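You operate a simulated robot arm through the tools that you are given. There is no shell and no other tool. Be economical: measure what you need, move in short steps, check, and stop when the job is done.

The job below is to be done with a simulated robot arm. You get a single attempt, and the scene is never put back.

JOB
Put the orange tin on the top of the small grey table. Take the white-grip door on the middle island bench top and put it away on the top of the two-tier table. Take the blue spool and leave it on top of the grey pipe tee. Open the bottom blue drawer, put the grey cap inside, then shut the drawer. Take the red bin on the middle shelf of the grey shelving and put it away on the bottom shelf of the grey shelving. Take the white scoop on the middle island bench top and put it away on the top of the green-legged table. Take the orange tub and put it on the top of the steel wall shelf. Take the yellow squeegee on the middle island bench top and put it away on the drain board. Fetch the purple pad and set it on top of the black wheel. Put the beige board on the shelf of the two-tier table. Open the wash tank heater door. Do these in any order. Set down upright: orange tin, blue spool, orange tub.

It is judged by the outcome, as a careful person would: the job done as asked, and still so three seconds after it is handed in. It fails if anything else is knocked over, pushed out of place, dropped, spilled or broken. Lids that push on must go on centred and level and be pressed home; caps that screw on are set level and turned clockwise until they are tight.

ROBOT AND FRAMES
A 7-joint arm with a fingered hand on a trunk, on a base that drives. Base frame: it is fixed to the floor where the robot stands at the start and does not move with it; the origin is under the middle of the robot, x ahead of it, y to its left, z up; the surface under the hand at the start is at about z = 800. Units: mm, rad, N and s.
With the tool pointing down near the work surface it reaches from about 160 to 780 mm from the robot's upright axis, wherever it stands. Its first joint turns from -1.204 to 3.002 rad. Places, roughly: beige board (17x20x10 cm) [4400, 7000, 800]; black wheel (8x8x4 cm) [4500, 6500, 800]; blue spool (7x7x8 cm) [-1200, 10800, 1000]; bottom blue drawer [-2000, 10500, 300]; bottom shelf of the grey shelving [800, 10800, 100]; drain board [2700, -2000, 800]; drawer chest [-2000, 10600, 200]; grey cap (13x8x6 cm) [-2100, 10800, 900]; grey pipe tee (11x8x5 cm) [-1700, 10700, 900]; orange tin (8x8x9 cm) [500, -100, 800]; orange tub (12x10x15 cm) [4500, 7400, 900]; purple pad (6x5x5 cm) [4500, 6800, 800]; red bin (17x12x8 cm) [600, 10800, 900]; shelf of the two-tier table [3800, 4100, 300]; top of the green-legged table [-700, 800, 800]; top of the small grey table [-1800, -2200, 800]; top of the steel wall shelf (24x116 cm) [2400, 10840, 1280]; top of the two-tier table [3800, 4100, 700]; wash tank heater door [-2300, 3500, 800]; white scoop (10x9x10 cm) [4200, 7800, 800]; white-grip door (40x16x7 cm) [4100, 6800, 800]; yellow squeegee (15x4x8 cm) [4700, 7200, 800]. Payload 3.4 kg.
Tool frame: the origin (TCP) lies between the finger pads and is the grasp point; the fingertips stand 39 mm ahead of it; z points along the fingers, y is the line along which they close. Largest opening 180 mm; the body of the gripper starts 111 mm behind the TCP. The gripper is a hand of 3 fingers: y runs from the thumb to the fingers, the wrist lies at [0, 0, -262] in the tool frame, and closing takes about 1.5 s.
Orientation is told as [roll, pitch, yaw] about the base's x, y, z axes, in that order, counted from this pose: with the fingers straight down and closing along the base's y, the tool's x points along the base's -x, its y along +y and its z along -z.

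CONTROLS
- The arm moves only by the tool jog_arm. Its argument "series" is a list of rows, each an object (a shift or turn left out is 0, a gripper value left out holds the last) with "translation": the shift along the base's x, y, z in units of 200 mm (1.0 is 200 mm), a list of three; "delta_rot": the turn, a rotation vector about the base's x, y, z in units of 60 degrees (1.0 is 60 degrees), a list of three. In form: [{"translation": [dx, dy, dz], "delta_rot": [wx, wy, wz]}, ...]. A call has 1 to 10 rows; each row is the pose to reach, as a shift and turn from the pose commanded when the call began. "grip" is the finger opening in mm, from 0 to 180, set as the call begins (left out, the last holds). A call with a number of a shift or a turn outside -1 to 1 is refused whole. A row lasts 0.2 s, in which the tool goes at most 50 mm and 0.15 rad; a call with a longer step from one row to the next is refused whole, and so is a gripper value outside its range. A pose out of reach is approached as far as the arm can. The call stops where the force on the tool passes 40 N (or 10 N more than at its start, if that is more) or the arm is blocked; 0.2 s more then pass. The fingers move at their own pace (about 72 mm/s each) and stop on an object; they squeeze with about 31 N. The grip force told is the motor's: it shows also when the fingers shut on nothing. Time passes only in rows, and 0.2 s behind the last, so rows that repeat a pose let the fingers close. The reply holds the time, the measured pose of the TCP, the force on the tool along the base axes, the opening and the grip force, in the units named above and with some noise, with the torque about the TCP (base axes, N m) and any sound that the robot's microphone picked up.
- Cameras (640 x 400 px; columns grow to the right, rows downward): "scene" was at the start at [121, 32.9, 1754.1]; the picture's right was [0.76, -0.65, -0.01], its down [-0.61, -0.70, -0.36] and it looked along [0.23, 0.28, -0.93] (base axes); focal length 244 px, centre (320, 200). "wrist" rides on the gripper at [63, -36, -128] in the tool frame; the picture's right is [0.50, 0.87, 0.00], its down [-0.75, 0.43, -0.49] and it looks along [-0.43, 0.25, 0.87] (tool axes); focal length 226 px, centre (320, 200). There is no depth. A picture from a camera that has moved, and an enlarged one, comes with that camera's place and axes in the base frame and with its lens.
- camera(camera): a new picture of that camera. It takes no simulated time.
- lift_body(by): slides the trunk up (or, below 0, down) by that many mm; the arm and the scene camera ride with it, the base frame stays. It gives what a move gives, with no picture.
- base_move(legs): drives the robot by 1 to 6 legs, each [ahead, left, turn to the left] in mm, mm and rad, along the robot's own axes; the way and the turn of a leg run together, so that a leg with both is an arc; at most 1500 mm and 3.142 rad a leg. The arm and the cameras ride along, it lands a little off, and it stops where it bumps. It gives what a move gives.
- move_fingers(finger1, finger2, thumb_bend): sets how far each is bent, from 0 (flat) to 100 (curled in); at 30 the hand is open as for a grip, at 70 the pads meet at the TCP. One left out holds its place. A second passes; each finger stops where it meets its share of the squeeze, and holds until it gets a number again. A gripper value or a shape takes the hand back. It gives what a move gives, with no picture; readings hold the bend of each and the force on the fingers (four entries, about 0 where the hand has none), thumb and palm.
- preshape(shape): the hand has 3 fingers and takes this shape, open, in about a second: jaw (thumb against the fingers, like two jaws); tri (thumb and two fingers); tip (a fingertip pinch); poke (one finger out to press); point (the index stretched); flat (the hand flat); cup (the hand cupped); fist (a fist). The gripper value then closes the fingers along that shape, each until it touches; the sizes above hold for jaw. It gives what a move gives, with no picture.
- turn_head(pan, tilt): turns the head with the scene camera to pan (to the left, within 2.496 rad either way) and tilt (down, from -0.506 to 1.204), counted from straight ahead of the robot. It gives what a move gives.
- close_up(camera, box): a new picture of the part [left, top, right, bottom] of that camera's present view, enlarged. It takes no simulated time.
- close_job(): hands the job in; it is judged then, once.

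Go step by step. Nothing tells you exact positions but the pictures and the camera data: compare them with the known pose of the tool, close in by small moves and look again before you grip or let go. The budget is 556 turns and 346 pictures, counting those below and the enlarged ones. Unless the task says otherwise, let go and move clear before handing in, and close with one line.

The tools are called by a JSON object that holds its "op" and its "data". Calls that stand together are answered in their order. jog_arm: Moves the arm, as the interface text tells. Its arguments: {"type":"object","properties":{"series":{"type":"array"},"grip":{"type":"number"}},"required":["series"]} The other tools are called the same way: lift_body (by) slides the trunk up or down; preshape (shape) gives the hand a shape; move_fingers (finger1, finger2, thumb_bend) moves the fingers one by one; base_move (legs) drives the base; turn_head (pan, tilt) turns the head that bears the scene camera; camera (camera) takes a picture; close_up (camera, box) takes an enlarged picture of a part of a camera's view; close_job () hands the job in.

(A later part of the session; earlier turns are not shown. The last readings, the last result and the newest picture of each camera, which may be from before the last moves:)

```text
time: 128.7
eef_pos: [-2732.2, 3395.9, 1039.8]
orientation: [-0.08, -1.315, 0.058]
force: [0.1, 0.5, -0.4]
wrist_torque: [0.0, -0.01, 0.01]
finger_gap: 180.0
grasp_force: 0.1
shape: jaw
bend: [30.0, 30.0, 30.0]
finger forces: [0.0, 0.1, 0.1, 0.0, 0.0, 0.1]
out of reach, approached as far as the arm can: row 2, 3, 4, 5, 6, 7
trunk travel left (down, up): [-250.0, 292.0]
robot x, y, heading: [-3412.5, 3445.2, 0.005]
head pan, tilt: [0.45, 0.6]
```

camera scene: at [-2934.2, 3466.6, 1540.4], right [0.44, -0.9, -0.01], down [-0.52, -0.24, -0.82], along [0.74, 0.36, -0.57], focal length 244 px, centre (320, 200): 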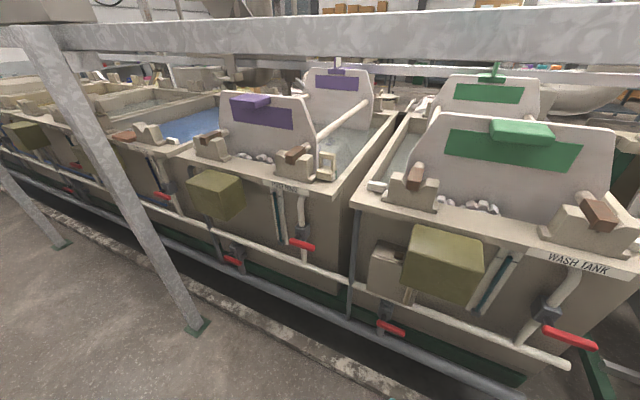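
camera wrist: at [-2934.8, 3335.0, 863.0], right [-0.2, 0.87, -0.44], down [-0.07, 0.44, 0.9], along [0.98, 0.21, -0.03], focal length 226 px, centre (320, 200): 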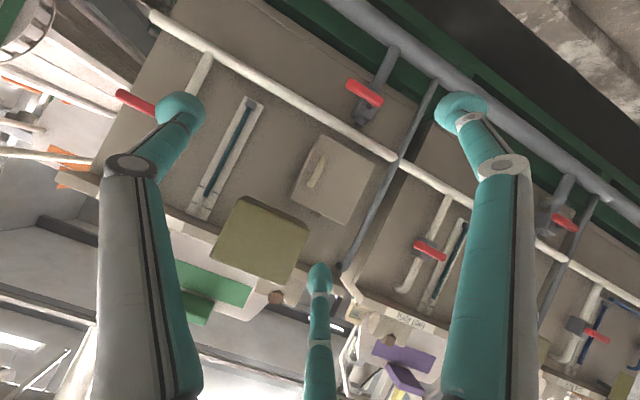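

{"op": "jog_arm", "data": {"series": [{"translation": [0.15, 0.0, -0.15], "delta_rot": [0.02, 0, 0]}, {"translation": [0.3, 0.05, -0.3], "delta_rot": [0.04, 0, 0]}, {"translation": [0.42, 0.1, -0.45], "delta_rot": [0.06, -0.05, 0]}, {"translation": [0.5, 0.15, -0.6], "delta_rot": [0.08, -0.1, 0]}, {"translation": [0.55, 0.15, -0.75], "delta_rot": [0.08, -0.15, -0.03]}, {"translation": [0.6, 0.15, -0.9], "delta_rot": [0.08, -0.2, -0.05]}, {"translation": [0.6, 0.15, -1.0], "delta_rot": [0.08, -0.24, -0.05]}, {"translation": [0.6, 0.15, -1.0], "delta_rot": [0.08, -0.24, -0.05]}]}}

{"op": "camera", "data": {"camera": "wrist"}}

{"op": "turn_head", "data": {"pan": -0.3, "tilt": 1.0}}

{"op": "camera", "data": {"camera": "scene"}}

```text
time: 130.5
eef_pos: [-2577.2, 3405.4, 1007.1]
orientation: [0.125, -1.296, -0.138]
force: [-0.3, 0.4, 0.4]
wrist_torque: [0.02, 0.0, 0.02]
finger_gap: 180.1
grasp_force: 0.2
shape: jaw
bend: [30.0, 30.0, 30.0]
finger forces: [0.0, 0.1, 0.1, 0.1, 0.0, 0.0]
out of reach, approached as far as the arm can: row 1, 2, 3, 4, 5, 6, 7, 8
trunk travel left (down, up): [-250.0, 292.0]
robot x, y, heading: [-3412.5, 3443.0, -0.001]
head pan, tilt: [0.45, 0.6]
```

```text
315 pictures are left
camera wrist: at [-2718.2, 3373.2, 980.6], right [-0.12, 0.88, -0.45], down [-0.27, 0.41, 0.87], along [0.96, 0.22, 0.19], focal length 226 px, centre (320, 200)
```

wrist: 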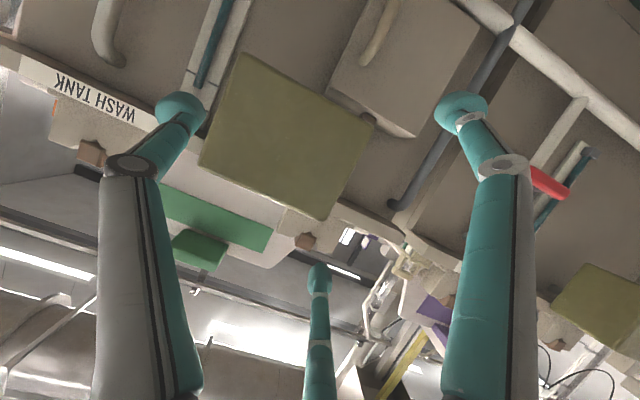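

```text
time: 131.6
eef_pos: [-2577.2, 3406.7, 1007.8]
orientation: [0.125, -1.297, -0.137]
force: [0.1, -0.6, -0.6]
wrist_torque: [-0.01, -0.01, 0.0]
finger_gap: 180.0
grasp_force: 0.0
shape: jaw
bend: [30.0, 30.0, 30.0]
finger forces: [0.0, 0.1, 0.0, 0.1, 0.0, 0.0]
trunk travel left (down, up): [-250.0, 292.0]
robot x, y, heading: [-3413.3, 3445.5, 0.0]
head pan, tilt: [-0.3, 1.0]
```

```text
314 pictures are left
camera scene: at [-3259.4, 3416.1, 1766.2], right [-0.29, -0.96, 0.0], down [-0.81, 0.25, -0.54], along [0.51, -0.16, -0.84], focal length 244 px, centre (320, 200)
```

scene: 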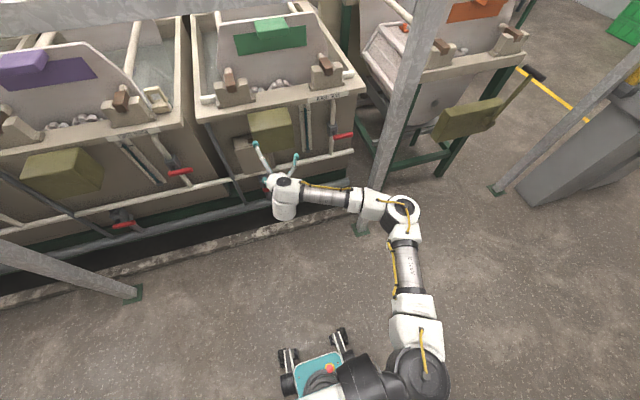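

Door face is at x≈-2260 with the handle bar about 50 mm in front (≈[-2310, 3431, 720–825]); the olive box overhangs above z≈917. Lowering the trunk brings this nearly level hand to the handle height.

{"op": "lift_body", "data": {"by": -240}}

{"op": "camera", "data": {"camera": "wrist"}}

{"op": "camera", "data": {"camera": "scene"}}

```text
time: 134.1
eef_pos: [-2572.4, 3409.0, 704.0]
orientation: [0.077, -1.178, -0.089]
force: [0.3, -0.7, 0.2]
wrist_torque: [-0.01, 0.01, 0.0]
finger_gap: 179.9
grasp_force: 0.0
shape: jaw
bend: [30.0, 30.0, 30.0]
finger forces: [0.1, 0.1, 0.1, 0.0, 0.1, 0.0]
trunk travel left (down, up): [-10.0, 532.0]
robot x, y, heading: [-3408.0, 3445.3, 0.004]
head pan, tilt: [-0.3, 1.0]
```

```text
313 pictures are left
camera wrist: at [-2716.0, 3375.9, 692.5], right [-0.17, 0.88, -0.44], down [-0.16, 0.41, 0.9], along [0.97, 0.23, 0.07], focal length 226 px, centre (320, 200)
```

wrist: 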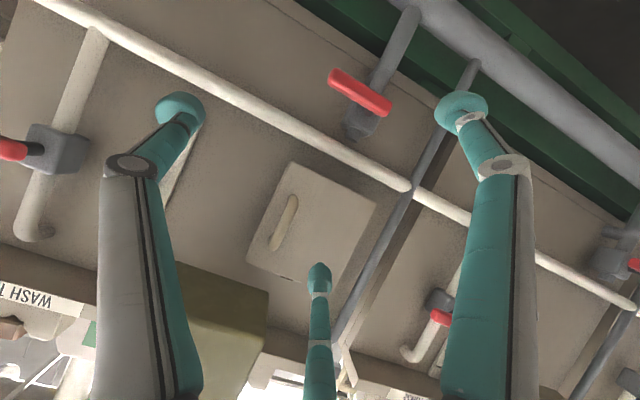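

```text
312 pictures are left
camera scene: at [-2887.5, 3417.5, 1449.3], right [-0.29, -0.96, 0.0], down [-0.81, 0.25, -0.53], along [0.51, -0.16, -0.85], focal length 244 px, centre (320, 200)
```

scene: 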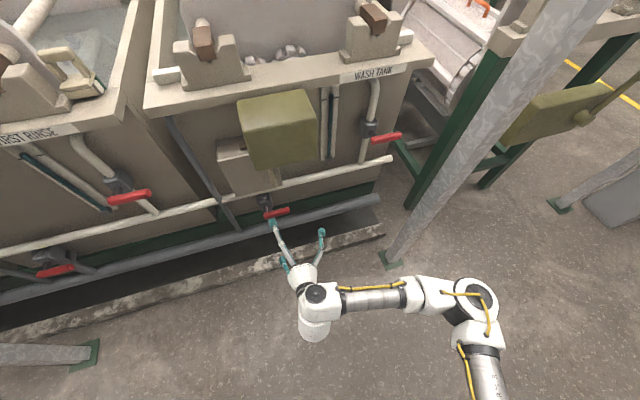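

The handle shows at about [-2310, 3431, 790]. I raise the hand to its height, narrow the fingers and drive nearer.

{"op": "jog_arm", "data": {"series": [{"translation": [0, 0.03, 0.1]}, {"translation": [0, 0.06, 0.2]}, {"translation": [0, 0.09, 0.3]}, {"translation": [0, 0.11, 0.35]}, {"translation": [0, 0.11, 0.35]}], "grip": 100}}

{"op": "base_move", "data": {"legs": [[130, 0, 0]]}}

{"op": "camera", "data": {"camera": "wrist"}}

```text
time: 135.3
eef_pos: [-2572.3, 3431.1, 771.9]
orientation: [0.076, -1.18, -0.089]
force: [-0.4, 0.2, -0.1]
wrist_torque: [0.04, 0.03, 0.02]
finger_gap: 100.8
grasp_force: 0.1
shape: jaw
bend: [70.0, 70.0, 70.0]
finger forces: [0.1, 0.0, 0.0, 0.0, 0.0, 0.0]
trunk travel left (down, up): [-10.0, 532.0]
robot x, y, heading: [-3410.6, 3443.6, -0.002]
head pan, tilt: [-0.3, 1.0]
```

```text
time: 136.6
eef_pos: [-2442.8, 3432.0, 770.9]
orientation: [0.078, -1.179, -0.087]
force: [-0.2, 0.7, 0.4]
wrist_torque: [0.01, -0.01, -0.01]
finger_gap: 100.7
grasp_force: 0.0
shape: jaw
bend: [70.0, 70.0, 70.0]
finger forces: [0.1, 0.0, 0.0, 0.0, 0.1, 0.1]
trunk travel left (down, up): [-10.0, 532.0]
robot x, y, heading: [-3279.8, 3443.8, 0.004]
head pan, tilt: [-0.3, 1.0]
```

```text
311 pictures are left
camera wrist: at [-2584.2, 3398.3, 761.3], right [-0.18, 0.88, -0.44], down [-0.16, 0.41, 0.9], along [0.97, 0.23, 0.07], focal length 226 px, centre (320, 200)
```

wrist: 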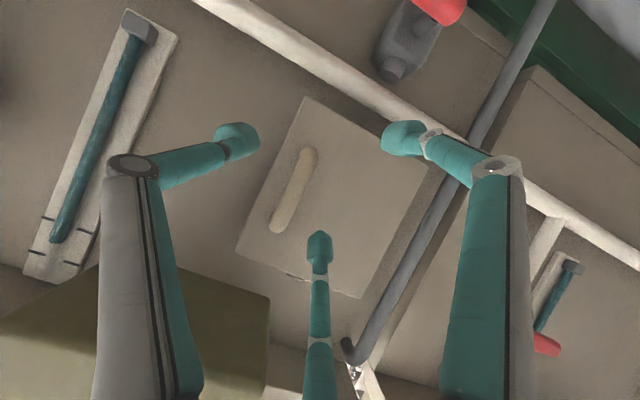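

{"op": "jog_arm", "data": {"series": [{"translation": [0.15, -0.02, 0.02]}, {"translation": [0.3, -0.03, 0.04]}, {"translation": [0.42, -0.03, 0.05]}, {"translation": [0.5, -0.03, 0.05]}, {"translation": [0.56, -0.03, 0.05]}, {"translation": [0.56, -0.03, 0.05]}]}}

{"op": "camera", "data": {"camera": "wrist"}}

```text
time: 137.6
eef_pos: [-2361.9, 3436.9, 796.2]
orientation: [0.081, -1.195, -0.076]
force: [-26.8, -1.6, 4.9]
wrist_torque: [0.13, -0.78, 0.3]
finger_gap: 92.6
grasp_force: 0.0
shape: jaw
bend: [70.0, 76.0, 70.0]
finger forces: [0.0, 27.3, 0.1, 0.0, 0.0, 0.0]
trunk travel left (down, up): [-10.0, 532.0]
robot x, y, heading: [-3279.1, 3442.4, 0.0]
head pan, tilt: [-0.3, 1.0]
stopped in row 4: the force on the tool passed its limit at 45 N (the readings are from after the stop); the commanded pose is now the measured one
```

```text
310 pictures are left
camera wrist: at [-2504.4, 3401.4, 784.2], right [-0.18, 0.88, -0.44], down [-0.18, 0.41, 0.89], along [0.97, 0.24, 0.09], focal length 226 px, centre (320, 200)
```

wrist: 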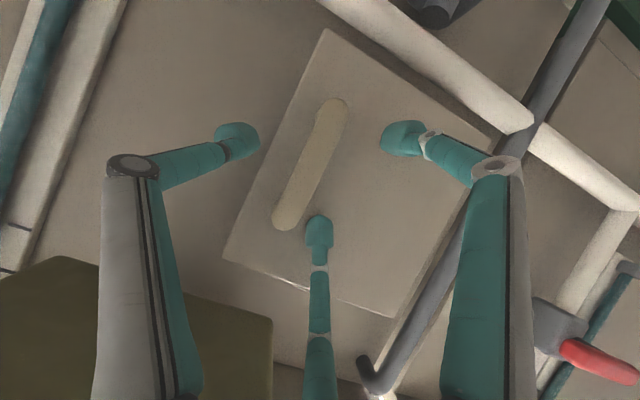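

Finger 2 touched the door face, so the face is nearer (x≈-2320) and the handle at about [-2355, 3421, 779]. I back off slightly, centre on the handle, and close.

{"op": "jog_arm", "data": {"series": [{"translation": [-0.03, -0.04, -0.04]}, {"translation": [-0.03, -0.08, -0.09]}, {"translation": [-0.03, -0.08, -0.09]}]}}

{"op": "camera", "data": {"camera": "wrist"}}

```text
time: 138.3
eef_pos: [-2367.3, 3421.8, 778.2]
orientation: [0.08, -1.197, -0.075]
force: [-33.2, 3.0, 9.1]
wrist_torque: [0.24, -1.44, 1.08]
finger_gap: 97.3
grasp_force: 0.0
shape: jaw
bend: [70.0, 74.0, 70.0]
finger forces: [0.0, 32.8, 0.0, 0.0, 0.0, 0.1]
trunk travel left (down, up): [-10.0, 532.0]
robot x, y, heading: [-3282.4, 3441.3, 0.004]
head pan, tilt: [-0.3, 1.0]
```

```text
309 pictures are left
camera wrist: at [-2509.4, 3384.8, 766.1], right [-0.18, 0.88, -0.44], down [-0.18, 0.41, 0.89], along [0.97, 0.24, 0.09], focal length 226 px, centre (320, 200)
```

wrist: 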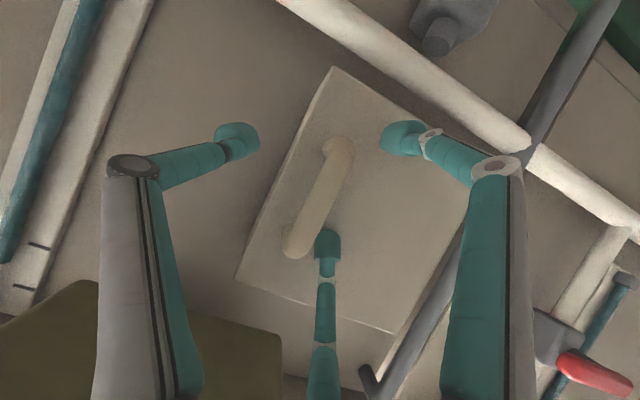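

{"op": "jog_arm", "data": {"series": [{"translation": [-0.05, 0, 0]}, {"translation": [-0.05, 0, 0]}, {"translation": [-0.05, 0, 0]}]}}

{"op": "jog_arm", "data": {"series": [{}, {}, {}, {}, {}, {}, {}, {}, {}], "grip": 0}}

{"op": "camera", "data": {"camera": "wrist"}}

```text
time: 139.2
eef_pos: [-2372.9, 3416.4, 774.3]
orientation: [0.074, -1.191, -0.079]
force: [-2.7, 1.0, -0.2]
wrist_torque: [-0.05, -0.02, 0.14]
finger_gap: 98.3
grasp_force: 0.0
shape: jaw
bend: [70.0, 71.0, 70.0]
finger forces: [0.1, 3.1, 0.0, 0.0, 0.1, 0.0]
trunk travel left (down, up): [-10.0, 532.0]
robot x, y, heading: [-3282.4, 3444.7, 0.004]
head pan, tilt: [-0.3, 1.0]
```

```text
time: 141.2
eef_pos: [-2375.0, 3419.3, 774.2]
orientation: [0.076, -1.192, -0.075]
force: [2.9, 6.9, -4.5]
wrist_torque: [-0.84, -0.09, 0.03]
finger_gap: 2.2
grasp_force: 30.7
shape: jaw
bend: [74.0, 76.0, 69.0]
finger forces: [0.0, 18.0, 0.0, 0.1, 27.3, 0.0]
trunk travel left (down, up): [-10.0, 532.0]
robot x, y, heading: [-3283.1, 3438.3, 0.005]
head pan, tilt: [-0.3, 1.0]
```

```text
308 pictures are left
camera wrist: at [-2516.7, 3384.5, 762.6], right [-0.18, 0.88, -0.44], down [-0.18, 0.41, 0.89], along [0.97, 0.24, 0.08], focal length 226 px, centre (320, 200)
```

wrist: 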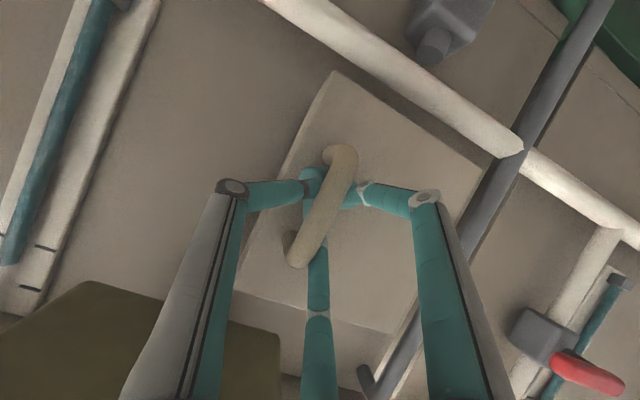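

The fingers have closed behind the handle bar, hooking it. I pull along the door's arc (hinge on the north side).

{"op": "jog_arm", "data": {"series": [{"translation": [-0.04, 0.01, 0]}, {"translation": [-0.075, 0.02, 0], "delta_rot": [0, 0, -0.04]}, {"translation": [-0.15, 0.05, 0], "delta_rot": [0, 0, -0.08]}, {"translation": [-0.22, 0.08, 0], "delta_rot": [0, 0, -0.12]}, {"translation": [-0.285, 0.12, 0], "delta_rot": [0, 0, -0.16]}, {"translation": [-0.35, 0.165, 0], "delta_rot": [0, 0, -0.2]}, {"translation": [-0.41, 0.215, 0], "delta_rot": [0, 0, -0.25]}, {"translation": [-0.41, 0.215, 0], "delta_rot": [0, 0, -0.25]}]}}

{"op": "camera", "data": {"camera": "wrist"}}

{"op": "camera", "data": {"camera": "scene"}}

```text
time: 142.6
eef_pos: [-2443.5, 3462.1, 774.6]
orientation: [0.068, -1.195, -0.258]
force: [35.3, 26.7, -16.9]
wrist_torque: [-1.79, 1.3, -0.37]
finger_gap: 3.6
grasp_force: 31.3
shape: jaw
bend: [73.0, 76.0, 70.0]
finger forces: [0.0, 44.7, 0.0, 0.1, 23.0, 0.1]
out of reach, approached as far as the arm can: row 7
trunk travel left (down, up): [-10.0, 532.0]
robot x, y, heading: [-3282.9, 3444.2, 0.0]
head pan, tilt: [-0.3, 1.0]
stopped in row 7: the force on the tool passed its limit at 43 N (the readings are from after the stop); the commanded pose is now the measured one
```

```text
307 pictures are left
camera wrist: at [-2590.9, 3454.3, 762.6], right [-0.01, 0.9, -0.44], down [-0.1, 0.44, 0.89], along [0.99, 0.05, 0.09], focal length 226 px, centre (320, 200)
```

wrist: 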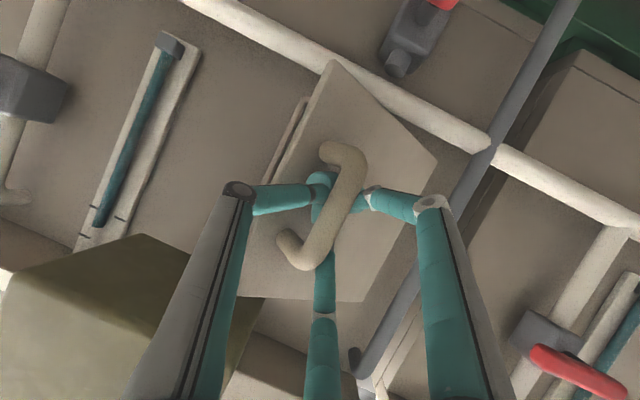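

```text
306 pictures are left
camera scene: at [-2743.0, 3434.3, 1443.7], right [-0.29, -0.96, 0.01], down [-0.81, 0.24, -0.53], along [0.5, -0.16, -0.85], focal length 244 px, centre (320, 200)
```

scene: 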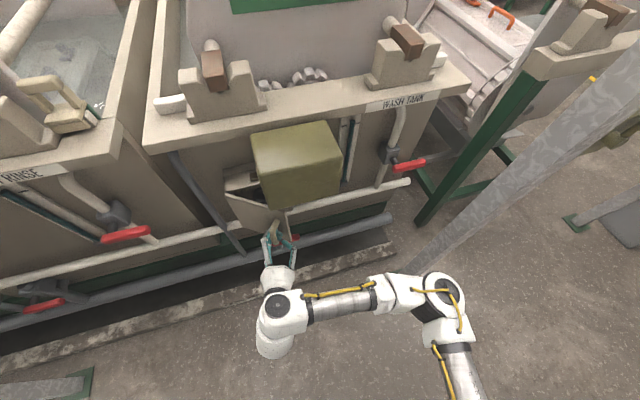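

The door is about 27° open and follows well. I continue along the arc, now more northward.

{"op": "jog_arm", "data": {"series": [{"translation": [-0.02, 0.04, 0]}, {"translation": [-0.07, 0.1, 0]}, {"translation": [-0.14, 0.2, 0]}, {"translation": [-0.2, 0.3, 0]}, {"translation": [-0.24, 0.38, 0]}, {"translation": [-0.26, 0.44, 0]}, {"translation": [-0.26, 0.44, 0]}]}}

{"op": "camera", "data": {"camera": "wrist"}}

```text
time: 143.2
eef_pos: [-2458.9, 3478.7, 776.4]
orientation: [0.06, -1.197, -0.246]
force: [56.2, 32.4, -35.5]
wrist_torque: [-2.24, 2.0, -0.79]
finger_gap: 3.1
grasp_force: 31.5
shape: jaw
bend: [73.0, 75.0, 69.0]
finger forces: [0.0, 53.1, 0.0, 0.0, 28.0, 0.0]
trunk travel left (down, up): [-10.0, 532.0]
robot x, y, heading: [-3279.9, 3443.2, 0.009]
head pan, tilt: [-0.3, 1.0]
stopped in row 2: the force on the tool passed its limit at 60 N (the readings are from after the stop); the commanded pose is now the measured one
```

```text
305 pictures are left
camera wrist: at [-2605.1, 3469.4, 765.2], right [-0.01, 0.89, -0.45], down [-0.1, 0.44, 0.89], along [0.99, 0.06, 0.09], focal length 226 px, centre (320, 200)
```

wrist: 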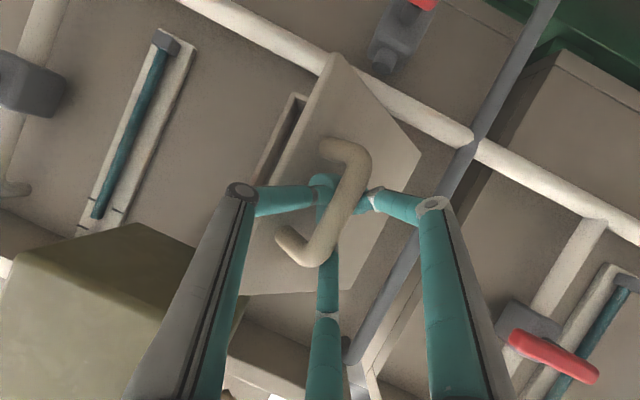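

The handle path jams a bit (about 55 N), with the door about 35° open. I'll release the handle and push the door further by its free edge instead.

{"op": "jog_arm", "data": {"series": [{"translation": [0.04, -0.02, 0]}, {"translation": [0.06, -0.03, 0]}, {"translation": [0.06, -0.03, 0]}], "grip": 100}}

{"op": "jog_arm", "data": {"series": [{"translation": [0, 0, 0]}, {"translation": [-0.05, 0, 0]}, {"translation": [-0.15, 0, 0]}, {"translation": [-0.3, 0, 0]}, {"translation": [-0.5, 0, 0]}, {"translation": [-0.5, 0, 0]}]}}

{"op": "camera", "data": {"camera": "wrist"}}

```text
time: 144.0
eef_pos: [-2455.5, 3468.2, 792.6]
orientation: [0.096, -1.213, -0.289]
force: [-0.4, 0.8, 0.3]
wrist_torque: [-0.04, 0.03, -0.02]
finger_gap: 99.5
grasp_force: 0.1
shape: jaw
bend: [70.0, 70.0, 70.0]
finger forces: [0.0, 0.0, 0.1, 0.1, 0.0, 0.0]
trunk travel left (down, up): [-10.0, 532.0]
robot x, y, heading: [-3276.6, 3442.7, 0.004]
head pan, tilt: [-0.3, 1.0]
```

```text
time: 145.4
eef_pos: [-2541.5, 3457.5, 795.5]
orientation: [0.092, -1.203, -0.282]
force: [0.0, -0.5, -0.9]
wrist_torque: [-0.02, -0.04, 0.01]
finger_gap: 99.7
grasp_force: 0.1
shape: jaw
bend: [70.0, 70.0, 70.0]
finger forces: [0.0, 0.0, 0.0, 0.1, 0.0, 0.0]
out of reach, approached as far as the arm can: row 5, 6
trunk travel left (down, up): [-10.0, 532.0]
robot x, y, heading: [-3279.1, 3443.5, -0.001]
head pan, tilt: [-0.3, 1.0]
```

```text
304 pictures are left
camera wrist: at [-2688.2, 3448.9, 782.0], right [-0.01, 0.9, -0.44], down [-0.11, 0.43, 0.89], along [0.99, 0.05, 0.09], focal length 226 px, centre (320, 200)
```

wrist: 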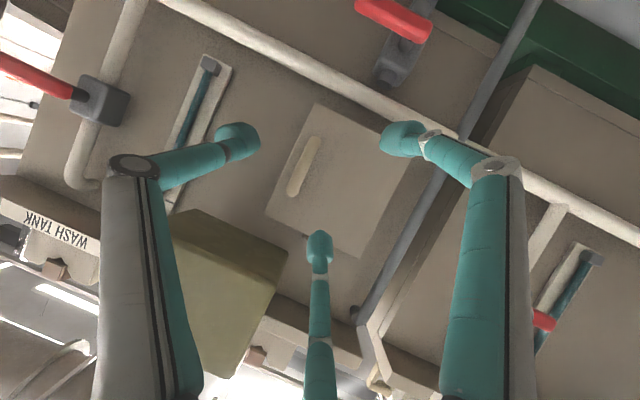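

The door swung shut again on release, and from this view it is narrower than I assumed (hinge at y≈3549), which explains the jam. I re-approach the handle and pull along the corrected arc.

{"op": "jog_arm", "data": {"series": [{"translation": [0.2, -0.05, -0.02]}, {"translation": [0.4, -0.1, -0.04]}, {"translation": [0.6, -0.15, -0.06]}, {"translation": [0.72, -0.18, -0.07]}, {"translation": [0.8, -0.19, -0.075]}, {"translation": [0.8, -0.19, -0.075]}]}}

{"op": "camera", "data": {"camera": "wrist"}}

```text
time: 146.8
eef_pos: [-2381.1, 3420.0, 781.5]
orientation: [0.104, -1.211, -0.296]
force: [-0.3, 0.5, -0.3]
wrist_torque: [-0.04, -0.01, 0.02]
finger_gap: 99.8
grasp_force: 0.0
shape: jaw
bend: [70.0, 70.0, 70.0]
finger forces: [0.1, 1.0, 0.1, 0.0, 0.0, 0.0]
trunk travel left (down, up): [-10.0, 532.0]
robot x, y, heading: [-3281.6, 3445.8, 0.007]
head pan, tilt: [-0.3, 1.0]
```

```text
303 pictures are left
camera wrist: at [-2527.5, 3412.0, 767.3], right [0.0, 0.9, -0.44], down [-0.11, 0.43, 0.89], along [0.99, 0.05, 0.1], focal length 226 px, centre (320, 200)
```

wrist: 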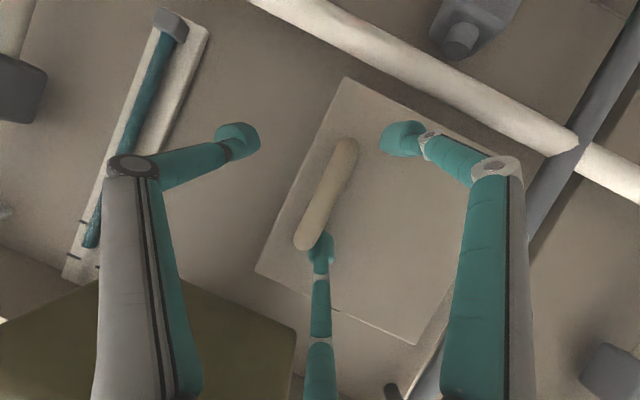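

{"op": "jog_arm", "data": {"series": [{"translation": [0.02, 0, 0]}, {"translation": [0.02, 0, 0]}, {"translation": [0.02, 0, 0]}, {"translation": [0.02, 0, 0]}, {"translation": [0.02, 0, 0]}, {"translation": [0.02, 0, 0]}, {"translation": [0.02, 0, 0]}, {"translation": [0.02, 0, 0]}], "grip": 0}}

{"op": "jog_arm", "data": {"series": [{"translation": [-0.05, 0.015, 0]}, {"translation": [-0.108, 0.035, 0]}, {"translation": [-0.16, 0.06, 0]}, {"translation": [-0.208, 0.09, 0]}, {"translation": [-0.255, 0.125, 0]}, {"translation": [-0.3, 0.16, 0]}, {"translation": [-0.34, 0.2, 0]}, {"translation": [-0.373, 0.245, 0]}, {"translation": [-0.373, 0.245, 0]}]}}

{"op": "camera", "data": {"camera": "wrist"}}

```text
time: 148.6
eef_pos: [-2376.7, 3420.6, 780.5]
orientation: [0.103, -1.21, -0.292]
force: [2.2, 5.4, -5.3]
wrist_torque: [-0.17, 0.06, 0.03]
finger_gap: 5.8
grasp_force: 31.0
shape: jaw
bend: [74.0, 76.0, 69.0]
finger forces: [0.0, 4.9, 0.0, 0.1, 0.0, 0.0]
trunk travel left (down, up): [-10.0, 532.0]
robot x, y, heading: [-3279.1, 3439.9, 0.008]
head pan, tilt: [-0.3, 1.0]
```

```text
time: 150.6
eef_pos: [-2451.9, 3471.2, 781.2]
orientation: [0.092, -1.209, -0.282]
force: [23.7, 15.7, -4.2]
wrist_torque: [-0.34, 0.31, -0.29]
finger_gap: 6.3
grasp_force: 30.5
shape: jaw
bend: [74.0, 76.0, 69.0]
finger forces: [0.1, 14.6, 0.1, 0.1, 0.0, 0.1]
trunk travel left (down, up): [-10.0, 532.0]
robot x, y, heading: [-3280.7, 3444.4, 0.003]
head pan, tilt: [-0.3, 1.0]
```

```text
302 pictures are left
camera wrist: at [-2596.0, 3463.7, 766.5], right [0.0, 0.9, -0.44], down [-0.11, 0.44, 0.89], along [0.99, 0.05, 0.1], focal length 226 px, centre (320, 200)
```

wrist: 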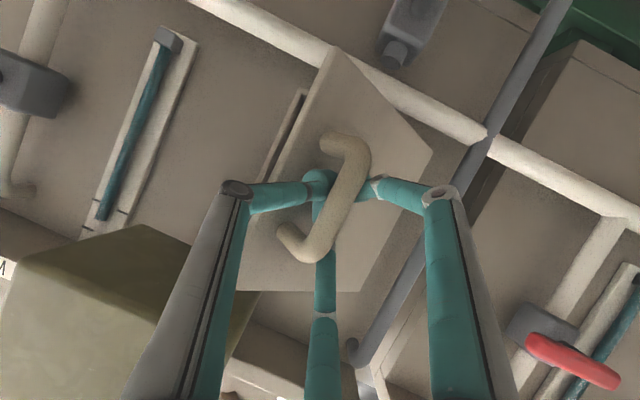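

The resisting force points straight at the hinge, so there is no spring; I was just pulling a bit outward. I continue with a smaller radius.

{"op": "jog_arm", "data": {"series": [{"translation": [0.02, 0.035, 0]}, {"translation": [0.01, 0.09, 0]}, {"translation": [-0.02, 0.165, 0], "delta_rot": [0, 0, -0.03]}, {"translation": [-0.03, 0.215, 0], "delta_rot": [0, 0, -0.06]}, {"translation": [-0.035, 0.265, 0], "delta_rot": [0, 0, -0.09]}, {"translation": [-0.04, 0.32, 0], "delta_rot": [0, 0, -0.12]}, {"translation": [-0.035, 0.37, 0], "delta_rot": [0, 0, -0.15]}, {"translation": [-0.02, 0.42, 0], "delta_rot": [0, 0, -0.15]}, {"translation": [-0.02, 0.42, 0], "delta_rot": [0, 0, -0.15]}]}}

{"op": "camera", "data": {"camera": "wrist"}}

```text
time: 152.2
eef_pos: [-2454.4, 3535.0, 804.5]
orientation: [-0.004, -1.173, -0.337]
force: [-1.4, -1.0, -22.7]
wrist_torque: [0.18, -0.13, 0.0]
finger_gap: 0.0
grasp_force: 31.3
shape: jaw
bend: [77.0, 78.0, 72.0]
finger forces: [0.0, 0.1, 0.0, 0.1, 22.4, 0.0]
out of reach, approached as far as the arm can: row 3, 4, 5, 6, 7, 8
trunk travel left (down, up): [-10.0, 532.0]
robot x, y, heading: [-3281.1, 3442.9, 0.003]
head pan, tilt: [-0.3, 1.0]
stopped in row 8: the force on the tool passed its limit at 42 N (the readings are from after the stop); the commanded pose is now the measured one
```

```text
301 pictures are left
camera wrist: at [-2601.5, 3547.7, 797.3], right [0.11, 0.88, -0.46], down [-0.01, 0.47, 0.89], along [0.99, -0.09, 0.05], focal length 226 px, centre (320, 200)
```

wrist: 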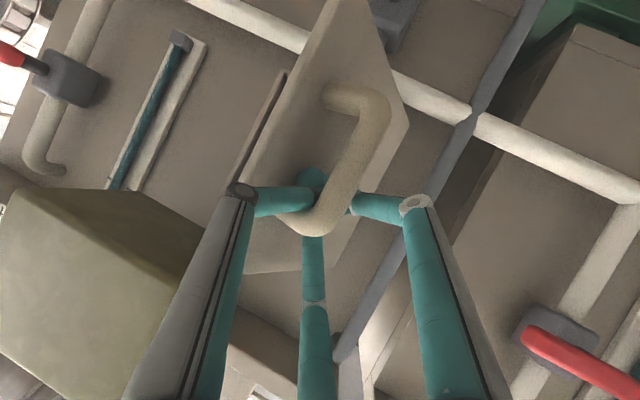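

The door is nearly 60° open but the arm's near-limit. To release without shutting it, I open only the two north fingers and slide the thumb out southwards.

{"op": "move_fingers", "data": {"finger1": 30, "finger2": 30}}

{"op": "camera", "data": {"camera": "wrist"}}

```text
time: 153.2
eef_pos: [-2463.0, 3535.0, 807.8]
orientation: [-0.013, -1.172, -0.328]
force: [-3.3, -1.4, -31.6]
wrist_torque: [0.07, -0.06, -0.07]
finger_gap: 0.3
grasp_force: 7.0
shape: fingers
bend: [73.0, 30.0, 70.0]
finger forces: [0.1, 0.0, 0.0, 0.1, 14.5, 0.0]
trunk travel left (down, up): [-10.0, 532.0]
robot x, y, heading: [-3278.9, 3439.1, 0.007]
head pan, tilt: [-0.3, 1.0]
stopped: the force on the tool passed its limit at 40 N (the readings are from after the stop); the commanded pose is now the measured one
```

```text
300 pictures are left
camera wrist: at [-2610.8, 3547.2, 801.0], right [0.1, 0.88, -0.46], down [0.0, 0.47, 0.88], along [0.99, -0.09, 0.05], focal length 226 px, centre (320, 200)
```

wrist: 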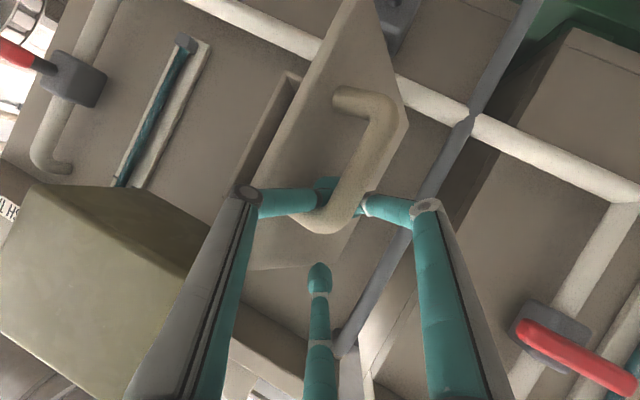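

{"op": "jog_arm", "data": {"series": [{"translation": [0, 0, -0.06]}, {"translation": [0, 0, -0.1]}, {"translation": [0, 0, -0.12]}, {"translation": [0, 0, -0.12]}]}}

{"op": "move_fingers", "data": {"finger1": 35, "finger2": 30}}

{"op": "camera", "data": {"camera": "wrist"}}

```text
time: 154.2
eef_pos: [-2460.7, 3530.3, 802.9]
orientation: [-0.001, -1.177, -0.334]
force: [-0.5, -0.2, 0.2]
wrist_torque: [0.02, 0.02, 0.02]
finger_gap: 0.7
grasp_force: 0.0
shape: fingers
bend: [74.0, 30.0, 71.0]
finger forces: [0.0, 0.0, 0.0, 0.0, 0.0, 0.0]
out of reach, approached as far as the arm can: row 2, 3, 4
trunk travel left (down, up): [-10.0, 532.0]
robot x, y, heading: [-3283.2, 3443.1, 0.006]
head pan, tilt: [-0.3, 1.0]
```

```text
time: 155.2
eef_pos: [-2460.5, 3530.4, 800.7]
orientation: [-0.008, -1.171, -0.329]
force: [-0.5, 0.1, -0.3]
wrist_torque: [0.02, 0.06, 0.02]
finger_gap: 0.6
grasp_force: 0.2
shape: fingers
bend: [74.0, 30.0, 71.0]
finger forces: [0.1, 0.1, 0.0, 0.0, 0.0, 0.0]
trunk travel left (down, up): [-10.0, 532.0]
robot x, y, heading: [-3280.5, 3438.8, 0.007]
head pan, tilt: [-0.3, 1.0]
```

```text
299 pictures are left
camera wrist: at [-2607.4, 3543.0, 793.7], right [0.1, 0.88, -0.46], down [-0.01, 0.47, 0.88], along [0.99, -0.09, 0.06], focal length 226 px, centre (320, 200)
```

wrist: 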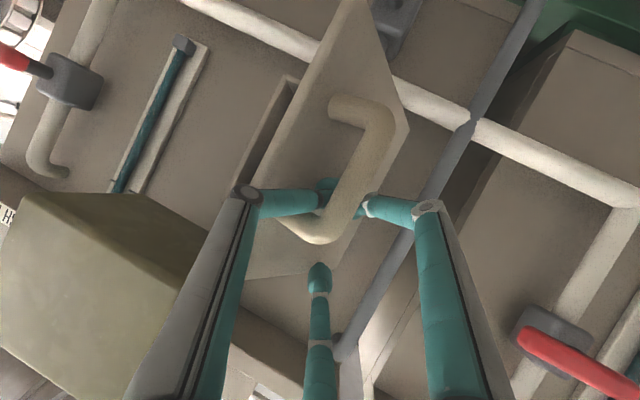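

{"op": "move_fingers", "data": {"finger1": 30}}

{"op": "close_up", "data": {"camera": "wrist", "box": [200, 60, 480, 300]}}

```text
time: 156.2
eef_pos: [-2461.0, 3529.8, 801.4]
orientation: [-0.006, -1.172, -0.332]
force: [-0.2, 0.2, -0.6]
wrist_torque: [0.01, -0.02, 0.0]
finger_gap: 0.4
grasp_force: 0.1
shape: fingers
bend: [74.0, 30.0, 71.0]
finger forces: [0.1, 0.0, 0.0, 0.0, 0.1, 0.0]
trunk travel left (down, up): [-10.0, 532.0]
robot x, y, heading: [-3282.5, 3441.1, 0.004]
head pan, tilt: [-0.3, 1.0]
```

```text
1.67 times, centred on (340, 180) of wrist
camera zoom: at [-2607.4, 3543.0, 793.7], right [0.1, 0.88, -0.46], down [-0.01, 0.47, 0.88], along [0.99, -0.09, 0.06], focal length 377 px, centre (287, 233)
```

zoom: 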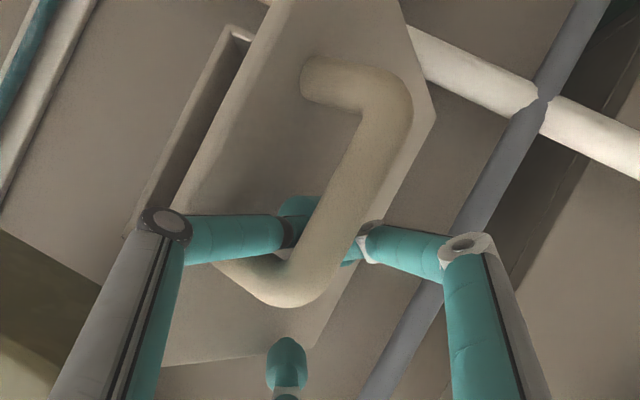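

Finger 1 will not open alone, so I'll open the grip only slightly (about 44 mm) and slip straight back off the bar.

{"op": "jog_arm", "data": {"series": [{"translation": [0.0, 0.05, 0]}, {"translation": [0, 0.08, 0]}, {"translation": [0, 0.08, 0]}], "grip": 44}}

{"op": "camera", "data": {"camera": "wrist"}}

```text
time: 157.0
eef_pos: [-2459.3, 3546.1, 804.5]
orientation: [-0.007, -1.175, -0.329]
force: [0.4, 0.4, 0.4]
wrist_torque: [0.0, 0.05, 0.03]
finger_gap: 44.2
grasp_force: 0.0
shape: jaw
bend: [72.0, 72.0, 74.0]
finger forces: [0.0, 0.0, 0.0, 0.1, 0.0, 0.0]
out of reach, approached as far as the arm can: row 2, 3
trunk travel left (down, up): [-10.0, 532.0]
robot x, y, heading: [-3279.9, 3441.7, 0.007]
head pan, tilt: [-0.3, 1.0]
```

```text
297 pictures are left
camera wrist: at [-2606.2, 3558.3, 797.1], right [0.1, 0.88, -0.46], down [-0.01, 0.47, 0.88], along [0.99, -0.09, 0.06], focal length 226 px, centre (320, 200)
```

wrist: 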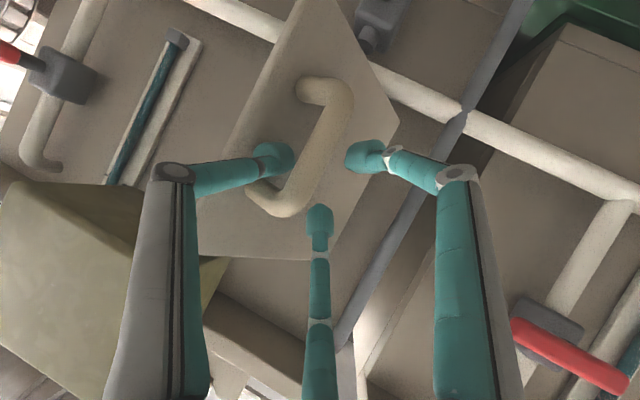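

{"op": "base_move", "data": {"legs": [[-140, 0, 0]]}}

{"op": "camera", "data": {"camera": "wrist"}}

```text
time: 158.3
eef_pos: [-2599.0, 3544.1, 806.2]
orientation: [-0.006, -1.176, -0.331]
force: [0.2, -0.7, 0.1]
wrist_torque: [0.01, 0.03, -0.03]
finger_gap: 43.9
grasp_force: 0.0
shape: jaw
bend: [72.0, 72.0, 74.0]
finger forces: [0.0, 0.0, 0.0, 0.0, 0.0, 0.0]
trunk travel left (down, up): [-10.0, 532.0]
robot x, y, heading: [-3419.4, 3442.8, 0.004]
head pan, tilt: [-0.3, 1.0]
```

```text
296 pictures are left
camera wrist: at [-2745.1, 3557.2, 797.6], right [0.1, 0.88, -0.46], down [-0.01, 0.47, 0.88], along [0.99, -0.09, 0.06], focal length 226 px, centre (320, 200)
```

wrist: 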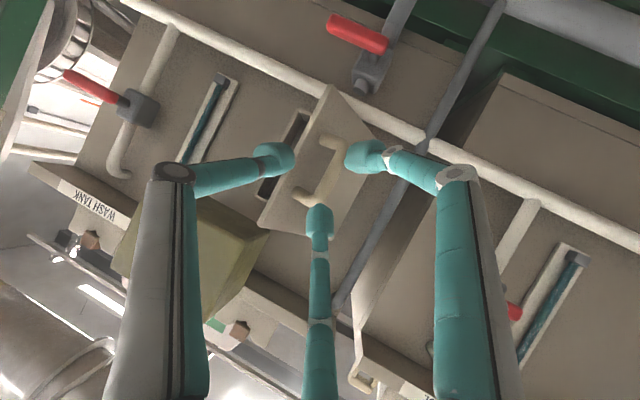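

The door stays half open by itself. Now I close the hand, shift south past the door's free edge, reach in and push north.

{"op": "base_move", "data": {"legs": [[0, -175, 0]]}}

{"op": "jog_arm", "data": {"series": [{"translation": [0.05, 0, -0.03], "delta_rot": [0, 0, 0.08]}, {"translation": [0.1, 0, -0.06], "delta_rot": [0, 0, 0.16]}, {"translation": [0.15, 0, -0.1], "delta_rot": [0, 0, 0.24]}, {"translation": [0.2, 0, -0.12], "delta_rot": [0, 0, 0.3]}, {"translation": [0.2, 0, -0.12], "delta_rot": [0, 0, 0.3]}, {"translation": [0.2, 0, -0.12], "delta_rot": [0, 0, 0.3]}], "grip": 0}}

{"op": "camera", "data": {"camera": "wrist"}}

```text
time: 159.8
eef_pos: [-2602.9, 3368.3, 810.4]
orientation: [-0.005, -1.181, -0.332]
force: [-0.4, -0.4, 1.0]
wrist_torque: [0.01, -0.02, 0.03]
finger_gap: 43.8
grasp_force: 0.0
shape: jaw
bend: [72.0, 72.0, 74.0]
finger forces: [0.0, 0.0, 0.0, 0.0, 0.1, 0.0]
trunk travel left (down, up): [-10.0, 532.0]
robot x, y, heading: [-3419.4, 3264.3, 0.009]
head pan, tilt: [-0.3, 1.0]
```

```text
time: 161.2
eef_pos: [-2565.2, 3368.9, 791.1]
orientation: [0.004, -1.187, -0.024]
force: [-0.3, 0.7, 0.3]
wrist_torque: [-0.01, -0.02, -0.02]
finger_gap: 0.0
grasp_force: 31.1
shape: jaw
bend: [66.0, 66.0, 66.0]
finger forces: [0.0, 0.0, 0.1, 0.0, 0.0, 0.1]
trunk travel left (down, up): [-10.0, 532.0]
robot x, y, heading: [-3414.8, 3263.9, 0.01]
head pan, tilt: [-0.3, 1.0]
```

```text
295 pictures are left
camera wrist: at [-2709.2, 3336.2, 780.6], right [-0.17, 0.87, -0.46], down [-0.16, 0.44, 0.88], along [0.97, 0.22, 0.07], focal length 226 px, centre (320, 200)
```

wrist: 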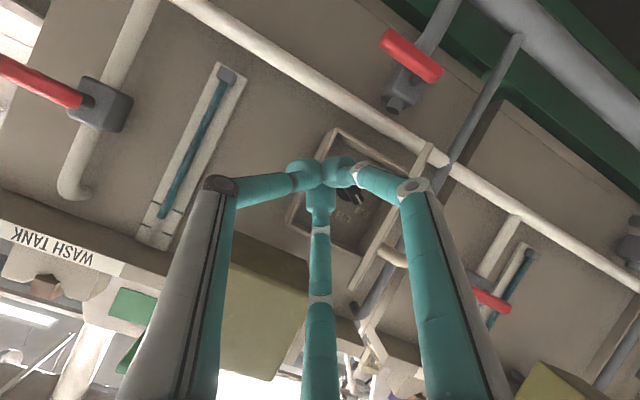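

I see into the heater box; the door is about 60° open on the right. I reach in and push it north.

{"op": "base_move", "data": {"legs": [[130, 0, 0], [0, 180, 0]]}}

{"op": "camera", "data": {"camera": "wrist"}}

```text
time: 163.6
eef_pos: [-2437.7, 3547.9, 790.1]
orientation: [0.011, -1.185, -0.031]
force: [-0.7, 0.1, -0.7]
wrist_torque: [0.0, 0.01, 0.04]
finger_gap: 0.1
grasp_force: 31.1
shape: jaw
bend: [66.0, 66.0, 66.0]
finger forces: [0.0, 0.0, 0.0, 0.1, 0.1, 0.0]
trunk travel left (down, up): [-10.0, 532.0]
robot x, y, heading: [-3290.3, 3444.7, 0.006]
head pan, tilt: [-0.3, 1.0]
```

```text
294 pictures are left
camera wrist: at [-2581.1, 3514.8, 780.7], right [-0.17, 0.87, -0.46], down [-0.16, 0.44, 0.89], along [0.97, 0.22, 0.07], focal length 226 px, centre (320, 200)
```

wrist: 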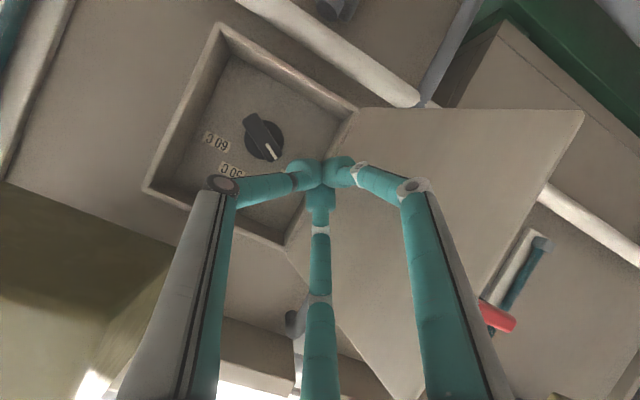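

The door is open past 90°, showing the dial inside. I withdraw the hand and confirm.

{"op": "base_move", "data": {"legs": [[0, -60, 0], [-230, 0, 0]]}}

{"op": "camera", "data": {"camera": "wrist"}}

```text
time: 165.9
eef_pos: [-2672.0, 3498.6, 795.5]
orientation: [-0.015, -1.194, -0.005]
force: [-0.5, -0.3, 0.5]
wrist_torque: [-0.03, -0.01, -0.04]
finger_gap: 0.0
grasp_force: 30.8
shape: jaw
bend: [66.0, 66.0, 66.0]
finger forces: [0.0, 0.1, 0.0, 0.1, 0.0, 0.0]
trunk travel left (down, up): [-10.0, 532.0]
robot x, y, heading: [-3519.3, 3384.0, 0.006]
head pan, tilt: [-0.3, 1.0]
```

```text
293 pictures are left
camera wrist: at [-2815.2, 3465.8, 785.0], right [-0.17, 0.87, -0.47], down [-0.17, 0.44, 0.88], along [0.97, 0.23, 0.07], focal length 226 px, centre (320, 200)
```

wrist: 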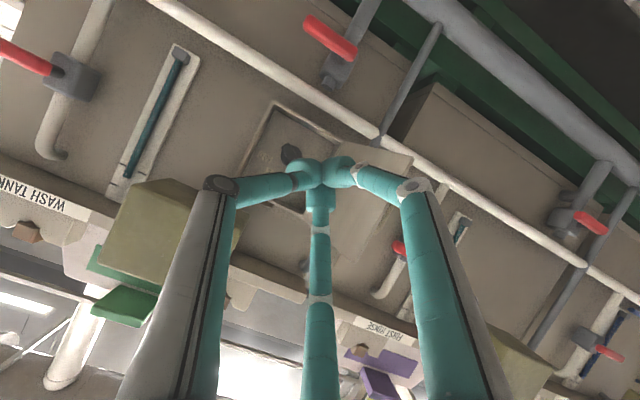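

Heater door done. I raise the trunk, fold the hand back to pointing down, then look north.

{"op": "lift_body", "data": {"by": 240}}

{"op": "jog_arm", "data": {"series": [{"translation": [-0.1, 0, 0], "delta_rot": [0, 0.1, 0]}, {"translation": [-0.2, 0, 0], "delta_rot": [0, 0.2, 0]}, {"translation": [-0.3, 0, 0], "delta_rot": [0, 0.3, 0]}, {"translation": [-0.4, 0, 0], "delta_rot": [0, 0.4, 0]}, {"translation": [-0.5, 0, 0], "delta_rot": [0, 0.5, 0]}, {"translation": [-0.6, 0, 0], "delta_rot": [0, 0.6, 0]}, {"translation": [-0.7, 0, 0], "delta_rot": [0, 0.7, 0]}, {"translation": [-0.8, 0, 0], "delta_rot": [0, 0.8, 0]}, {"translation": [-0.9, 0, 0], "delta_rot": [0, 0.9, 0]}, {"translation": [-1.0, 0, 0], "delta_rot": [0, 1.0, 0]}]}}

{"op": "jog_arm", "data": {"series": [{"delta_rot": [0, 0.07, 0]}, {"delta_rot": [0, 0.137, 0]}, {"delta_rot": [0, 0.137, 0]}]}}

{"op": "turn_head", "data": {"pan": 1.4, "tilt": 0.3}}

{"op": "camera", "data": {"camera": "scene"}}

```text
time: 168.4
eef_pos: [-2675.7, 3508.3, 1038.6]
orientation: [-0.039, -1.196, 0.016]
force: [-1.3, 0.2, -0.5]
wrist_torque: [-0.04, 0.01, -0.05]
finger_gap: 0.0
grasp_force: 31.4
shape: jaw
bend: [66.0, 66.0, 66.0]
finger forces: [0.0, 0.1, 0.0, 0.1, 0.0, 0.0]
trunk travel left (down, up): [-250.0, 292.0]
robot x, y, heading: [-3520.2, 3386.5, 0.007]
head pan, tilt: [-0.3, 1.0]
```

```text
time: 170.6
eef_pos: [-2876.8, 3499.9, 1039.4]
orientation: [-0.022, -0.149, 0.002]
force: [-0.5, -0.2, -1.1]
wrist_torque: [0.0, 0.01, -0.01]
finger_gap: 0.0
grasp_force: 30.7
shape: jaw
bend: [66.0, 66.0, 66.0]
finger forces: [0.0, 0.0, 0.1, 0.1, 0.0, 0.0]
trunk travel left (down, up): [-250.0, 292.0]
robot x, y, heading: [-3521.5, 3386.0, 0.005]
head pan, tilt: [-0.3, 1.0]
```

```text
time: 171.4
eef_pos: [-2875.9, 3501.3, 1041.2]
orientation: [-0.022, -0.009, 0.002]
force: [0.1, 0.1, -0.4]
wrist_torque: [0.01, 0.02, 0.01]
finger_gap: 0.0
grasp_force: 30.8
shape: jaw
bend: [66.0, 66.0, 66.0]
finger forces: [0.0, 0.0, 0.0, 0.0, 0.0, 0.0]
trunk travel left (down, up): [-250.0, 292.0]
robot x, y, heading: [-3519.4, 3385.3, 0.007]
head pan, tilt: [-0.3, 1.0]
```

```text
time: 173.1
eef_pos: [-2876.4, 3499.6, 1041.5]
orientation: [-0.02, -0.009, 0.002]
force: [0.1, 0.5, 0.0]
wrist_torque: [0.0, -0.02, 0.01]
finger_gap: 0.1
grasp_force: 30.9
shape: jaw
bend: [66.0, 66.0, 66.0]
finger forces: [0.0, 0.1, 0.0, 0.0, 0.0, 0.0]
trunk travel left (down, up): [-250.0, 292.0]
robot x, y, heading: [-3518.2, 3386.3, 0.004]
head pan, tilt: [1.4, 0.3]
```

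```text
292 pictures are left
camera scene: at [-3417.0, 3476.3, 1826.0], right [0.99, -0.17, 0.0], down [-0.05, -0.29, -0.96], along [0.16, 0.94, -0.3], focal length 244 px, centre (320, 200)
```

scene: 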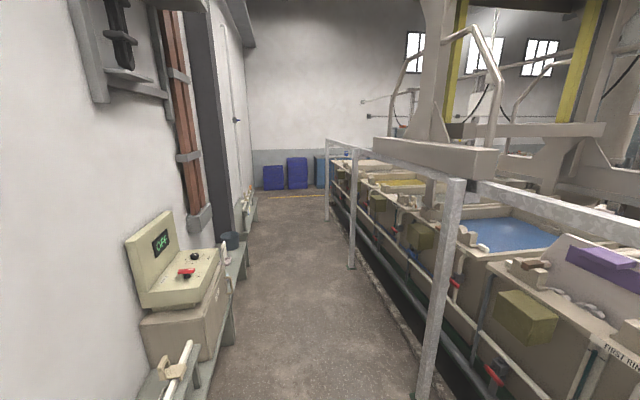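

The lane runs clear to the north end. I turn north and drive along it.

{"op": "base_move", "data": {"legs": [[0, 0, 1.566], [1400, -220, 0], [1500, 0, 0], [1500, 0, 0]]}}

{"op": "turn_head", "data": {"pan": -0.5, "tilt": 0.45}}

{"op": "camera", "data": {"camera": "scene"}}

```text
time: 198.1
eef_pos: [-3419.7, 8430.5, 1040.7]
orientation: [-0.022, -0.009, 1.561]
force: [0.0, 0.3, 0.1]
wrist_torque: [-0.02, 0.06, -0.04]
finger_gap: 0.0
grasp_force: 31.3
shape: jaw
bend: [66.0, 66.0, 66.0]
finger forces: [0.0, 0.0, 0.1, 0.0, 0.0, 0.1]
trunk travel left (down, up): [-250.0, 292.0]
robot x, y, heading: [-3312.3, 7784.9, 1.566]
head pan, tilt: [1.4, 0.3]
```

```text
time: 199.9
eef_pos: [-3420.9, 8426.2, 1044.3]
orientation: [-0.022, -0.012, 1.563]
force: [0.0, -0.4, 0.5]
wrist_torque: [0.03, -0.03, 0.01]
finger_gap: 0.2
grasp_force: 31.0
shape: jaw
bend: [66.0, 66.0, 66.0]
finger forces: [0.0, 0.1, 0.1, 0.0, 0.0, 0.1]
trunk travel left (down, up): [-250.0, 292.0]
robot x, y, heading: [-3311.5, 7782.2, 1.561]
head pan, tilt: [-0.499, 0.45]
```

```text
291 pictures are left
camera scene: at [-3265.9, 7952.8, 1811.6], right [0.88, -0.48, 0.0], down [-0.21, -0.39, -0.9], along [0.43, 0.79, -0.44], focal length 244 px, centre (320, 200)
```

scene: 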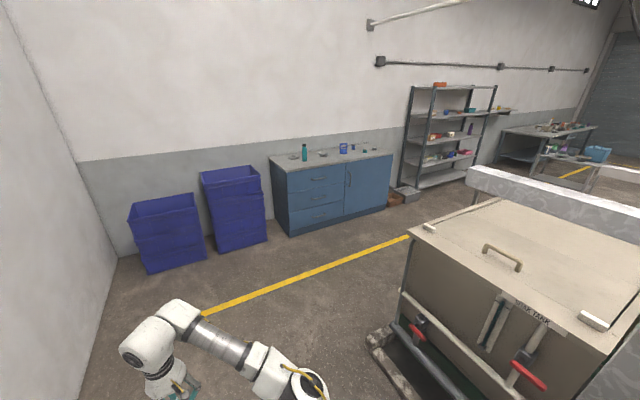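

The blue chest stands ahead right, with the shelving beyond. I drive to stand in front of the chest.

{"op": "base_move", "data": {"legs": [[1450, 0, 0], [250, -1350, 0]]}}

{"op": "turn_head", "data": {"pan": 0.0, "tilt": 0.6}}

{"op": "camera", "data": {"camera": "scene"}}

```text
time: 213.7
eef_pos: [-2107.3, 10169.1, 1042.9]
orientation: [-0.026, -0.012, 1.586]
force: [-0.9, -0.5, 0.0]
wrist_torque: [0.03, 0.0, 0.01]
finger_gap: 0.0
grasp_force: 30.8
shape: jaw
bend: [66.0, 66.0, 66.0]
finger forces: [0.0, 0.0, 0.0, 0.1, 0.0, 0.0]
trunk travel left (down, up): [-250.0, 292.0]
robot x, y, heading: [-1983.1, 9530.9, 1.593]
head pan, tilt: [-0.499, 0.45]
```

```text
time: 214.6
eef_pos: [-2107.0, 10167.0, 1045.4]
orientation: [-0.023, -0.015, 1.586]
force: [-0.7, -0.4, 0.7]
wrist_torque: [-0.02, -0.06, -0.03]
finger_gap: 0.0
grasp_force: 31.1
shape: jaw
bend: [66.0, 66.0, 66.0]
finger forces: [0.0, 0.1, 0.1, 0.0, 0.0, 0.0]
trunk travel left (down, up): [-250.0, 292.0]
robot x, y, heading: [-1984.7, 9529.7, 1.592]
head pan, tilt: [0.0, 0.6]
```

```text
290 pictures are left
camera scene: at [-1984.2, 9706.2, 1798.1], right [1.0, 0.02, 0.0], down [0.01, -0.57, -0.82], along [-0.02, 0.82, -0.57], focal length 244 px, centre (320, 200)
```

scene: 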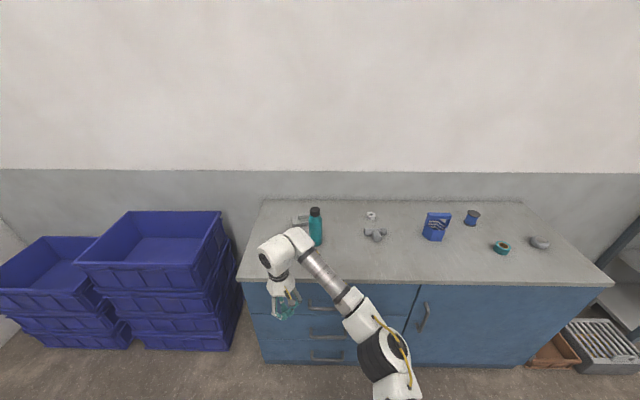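

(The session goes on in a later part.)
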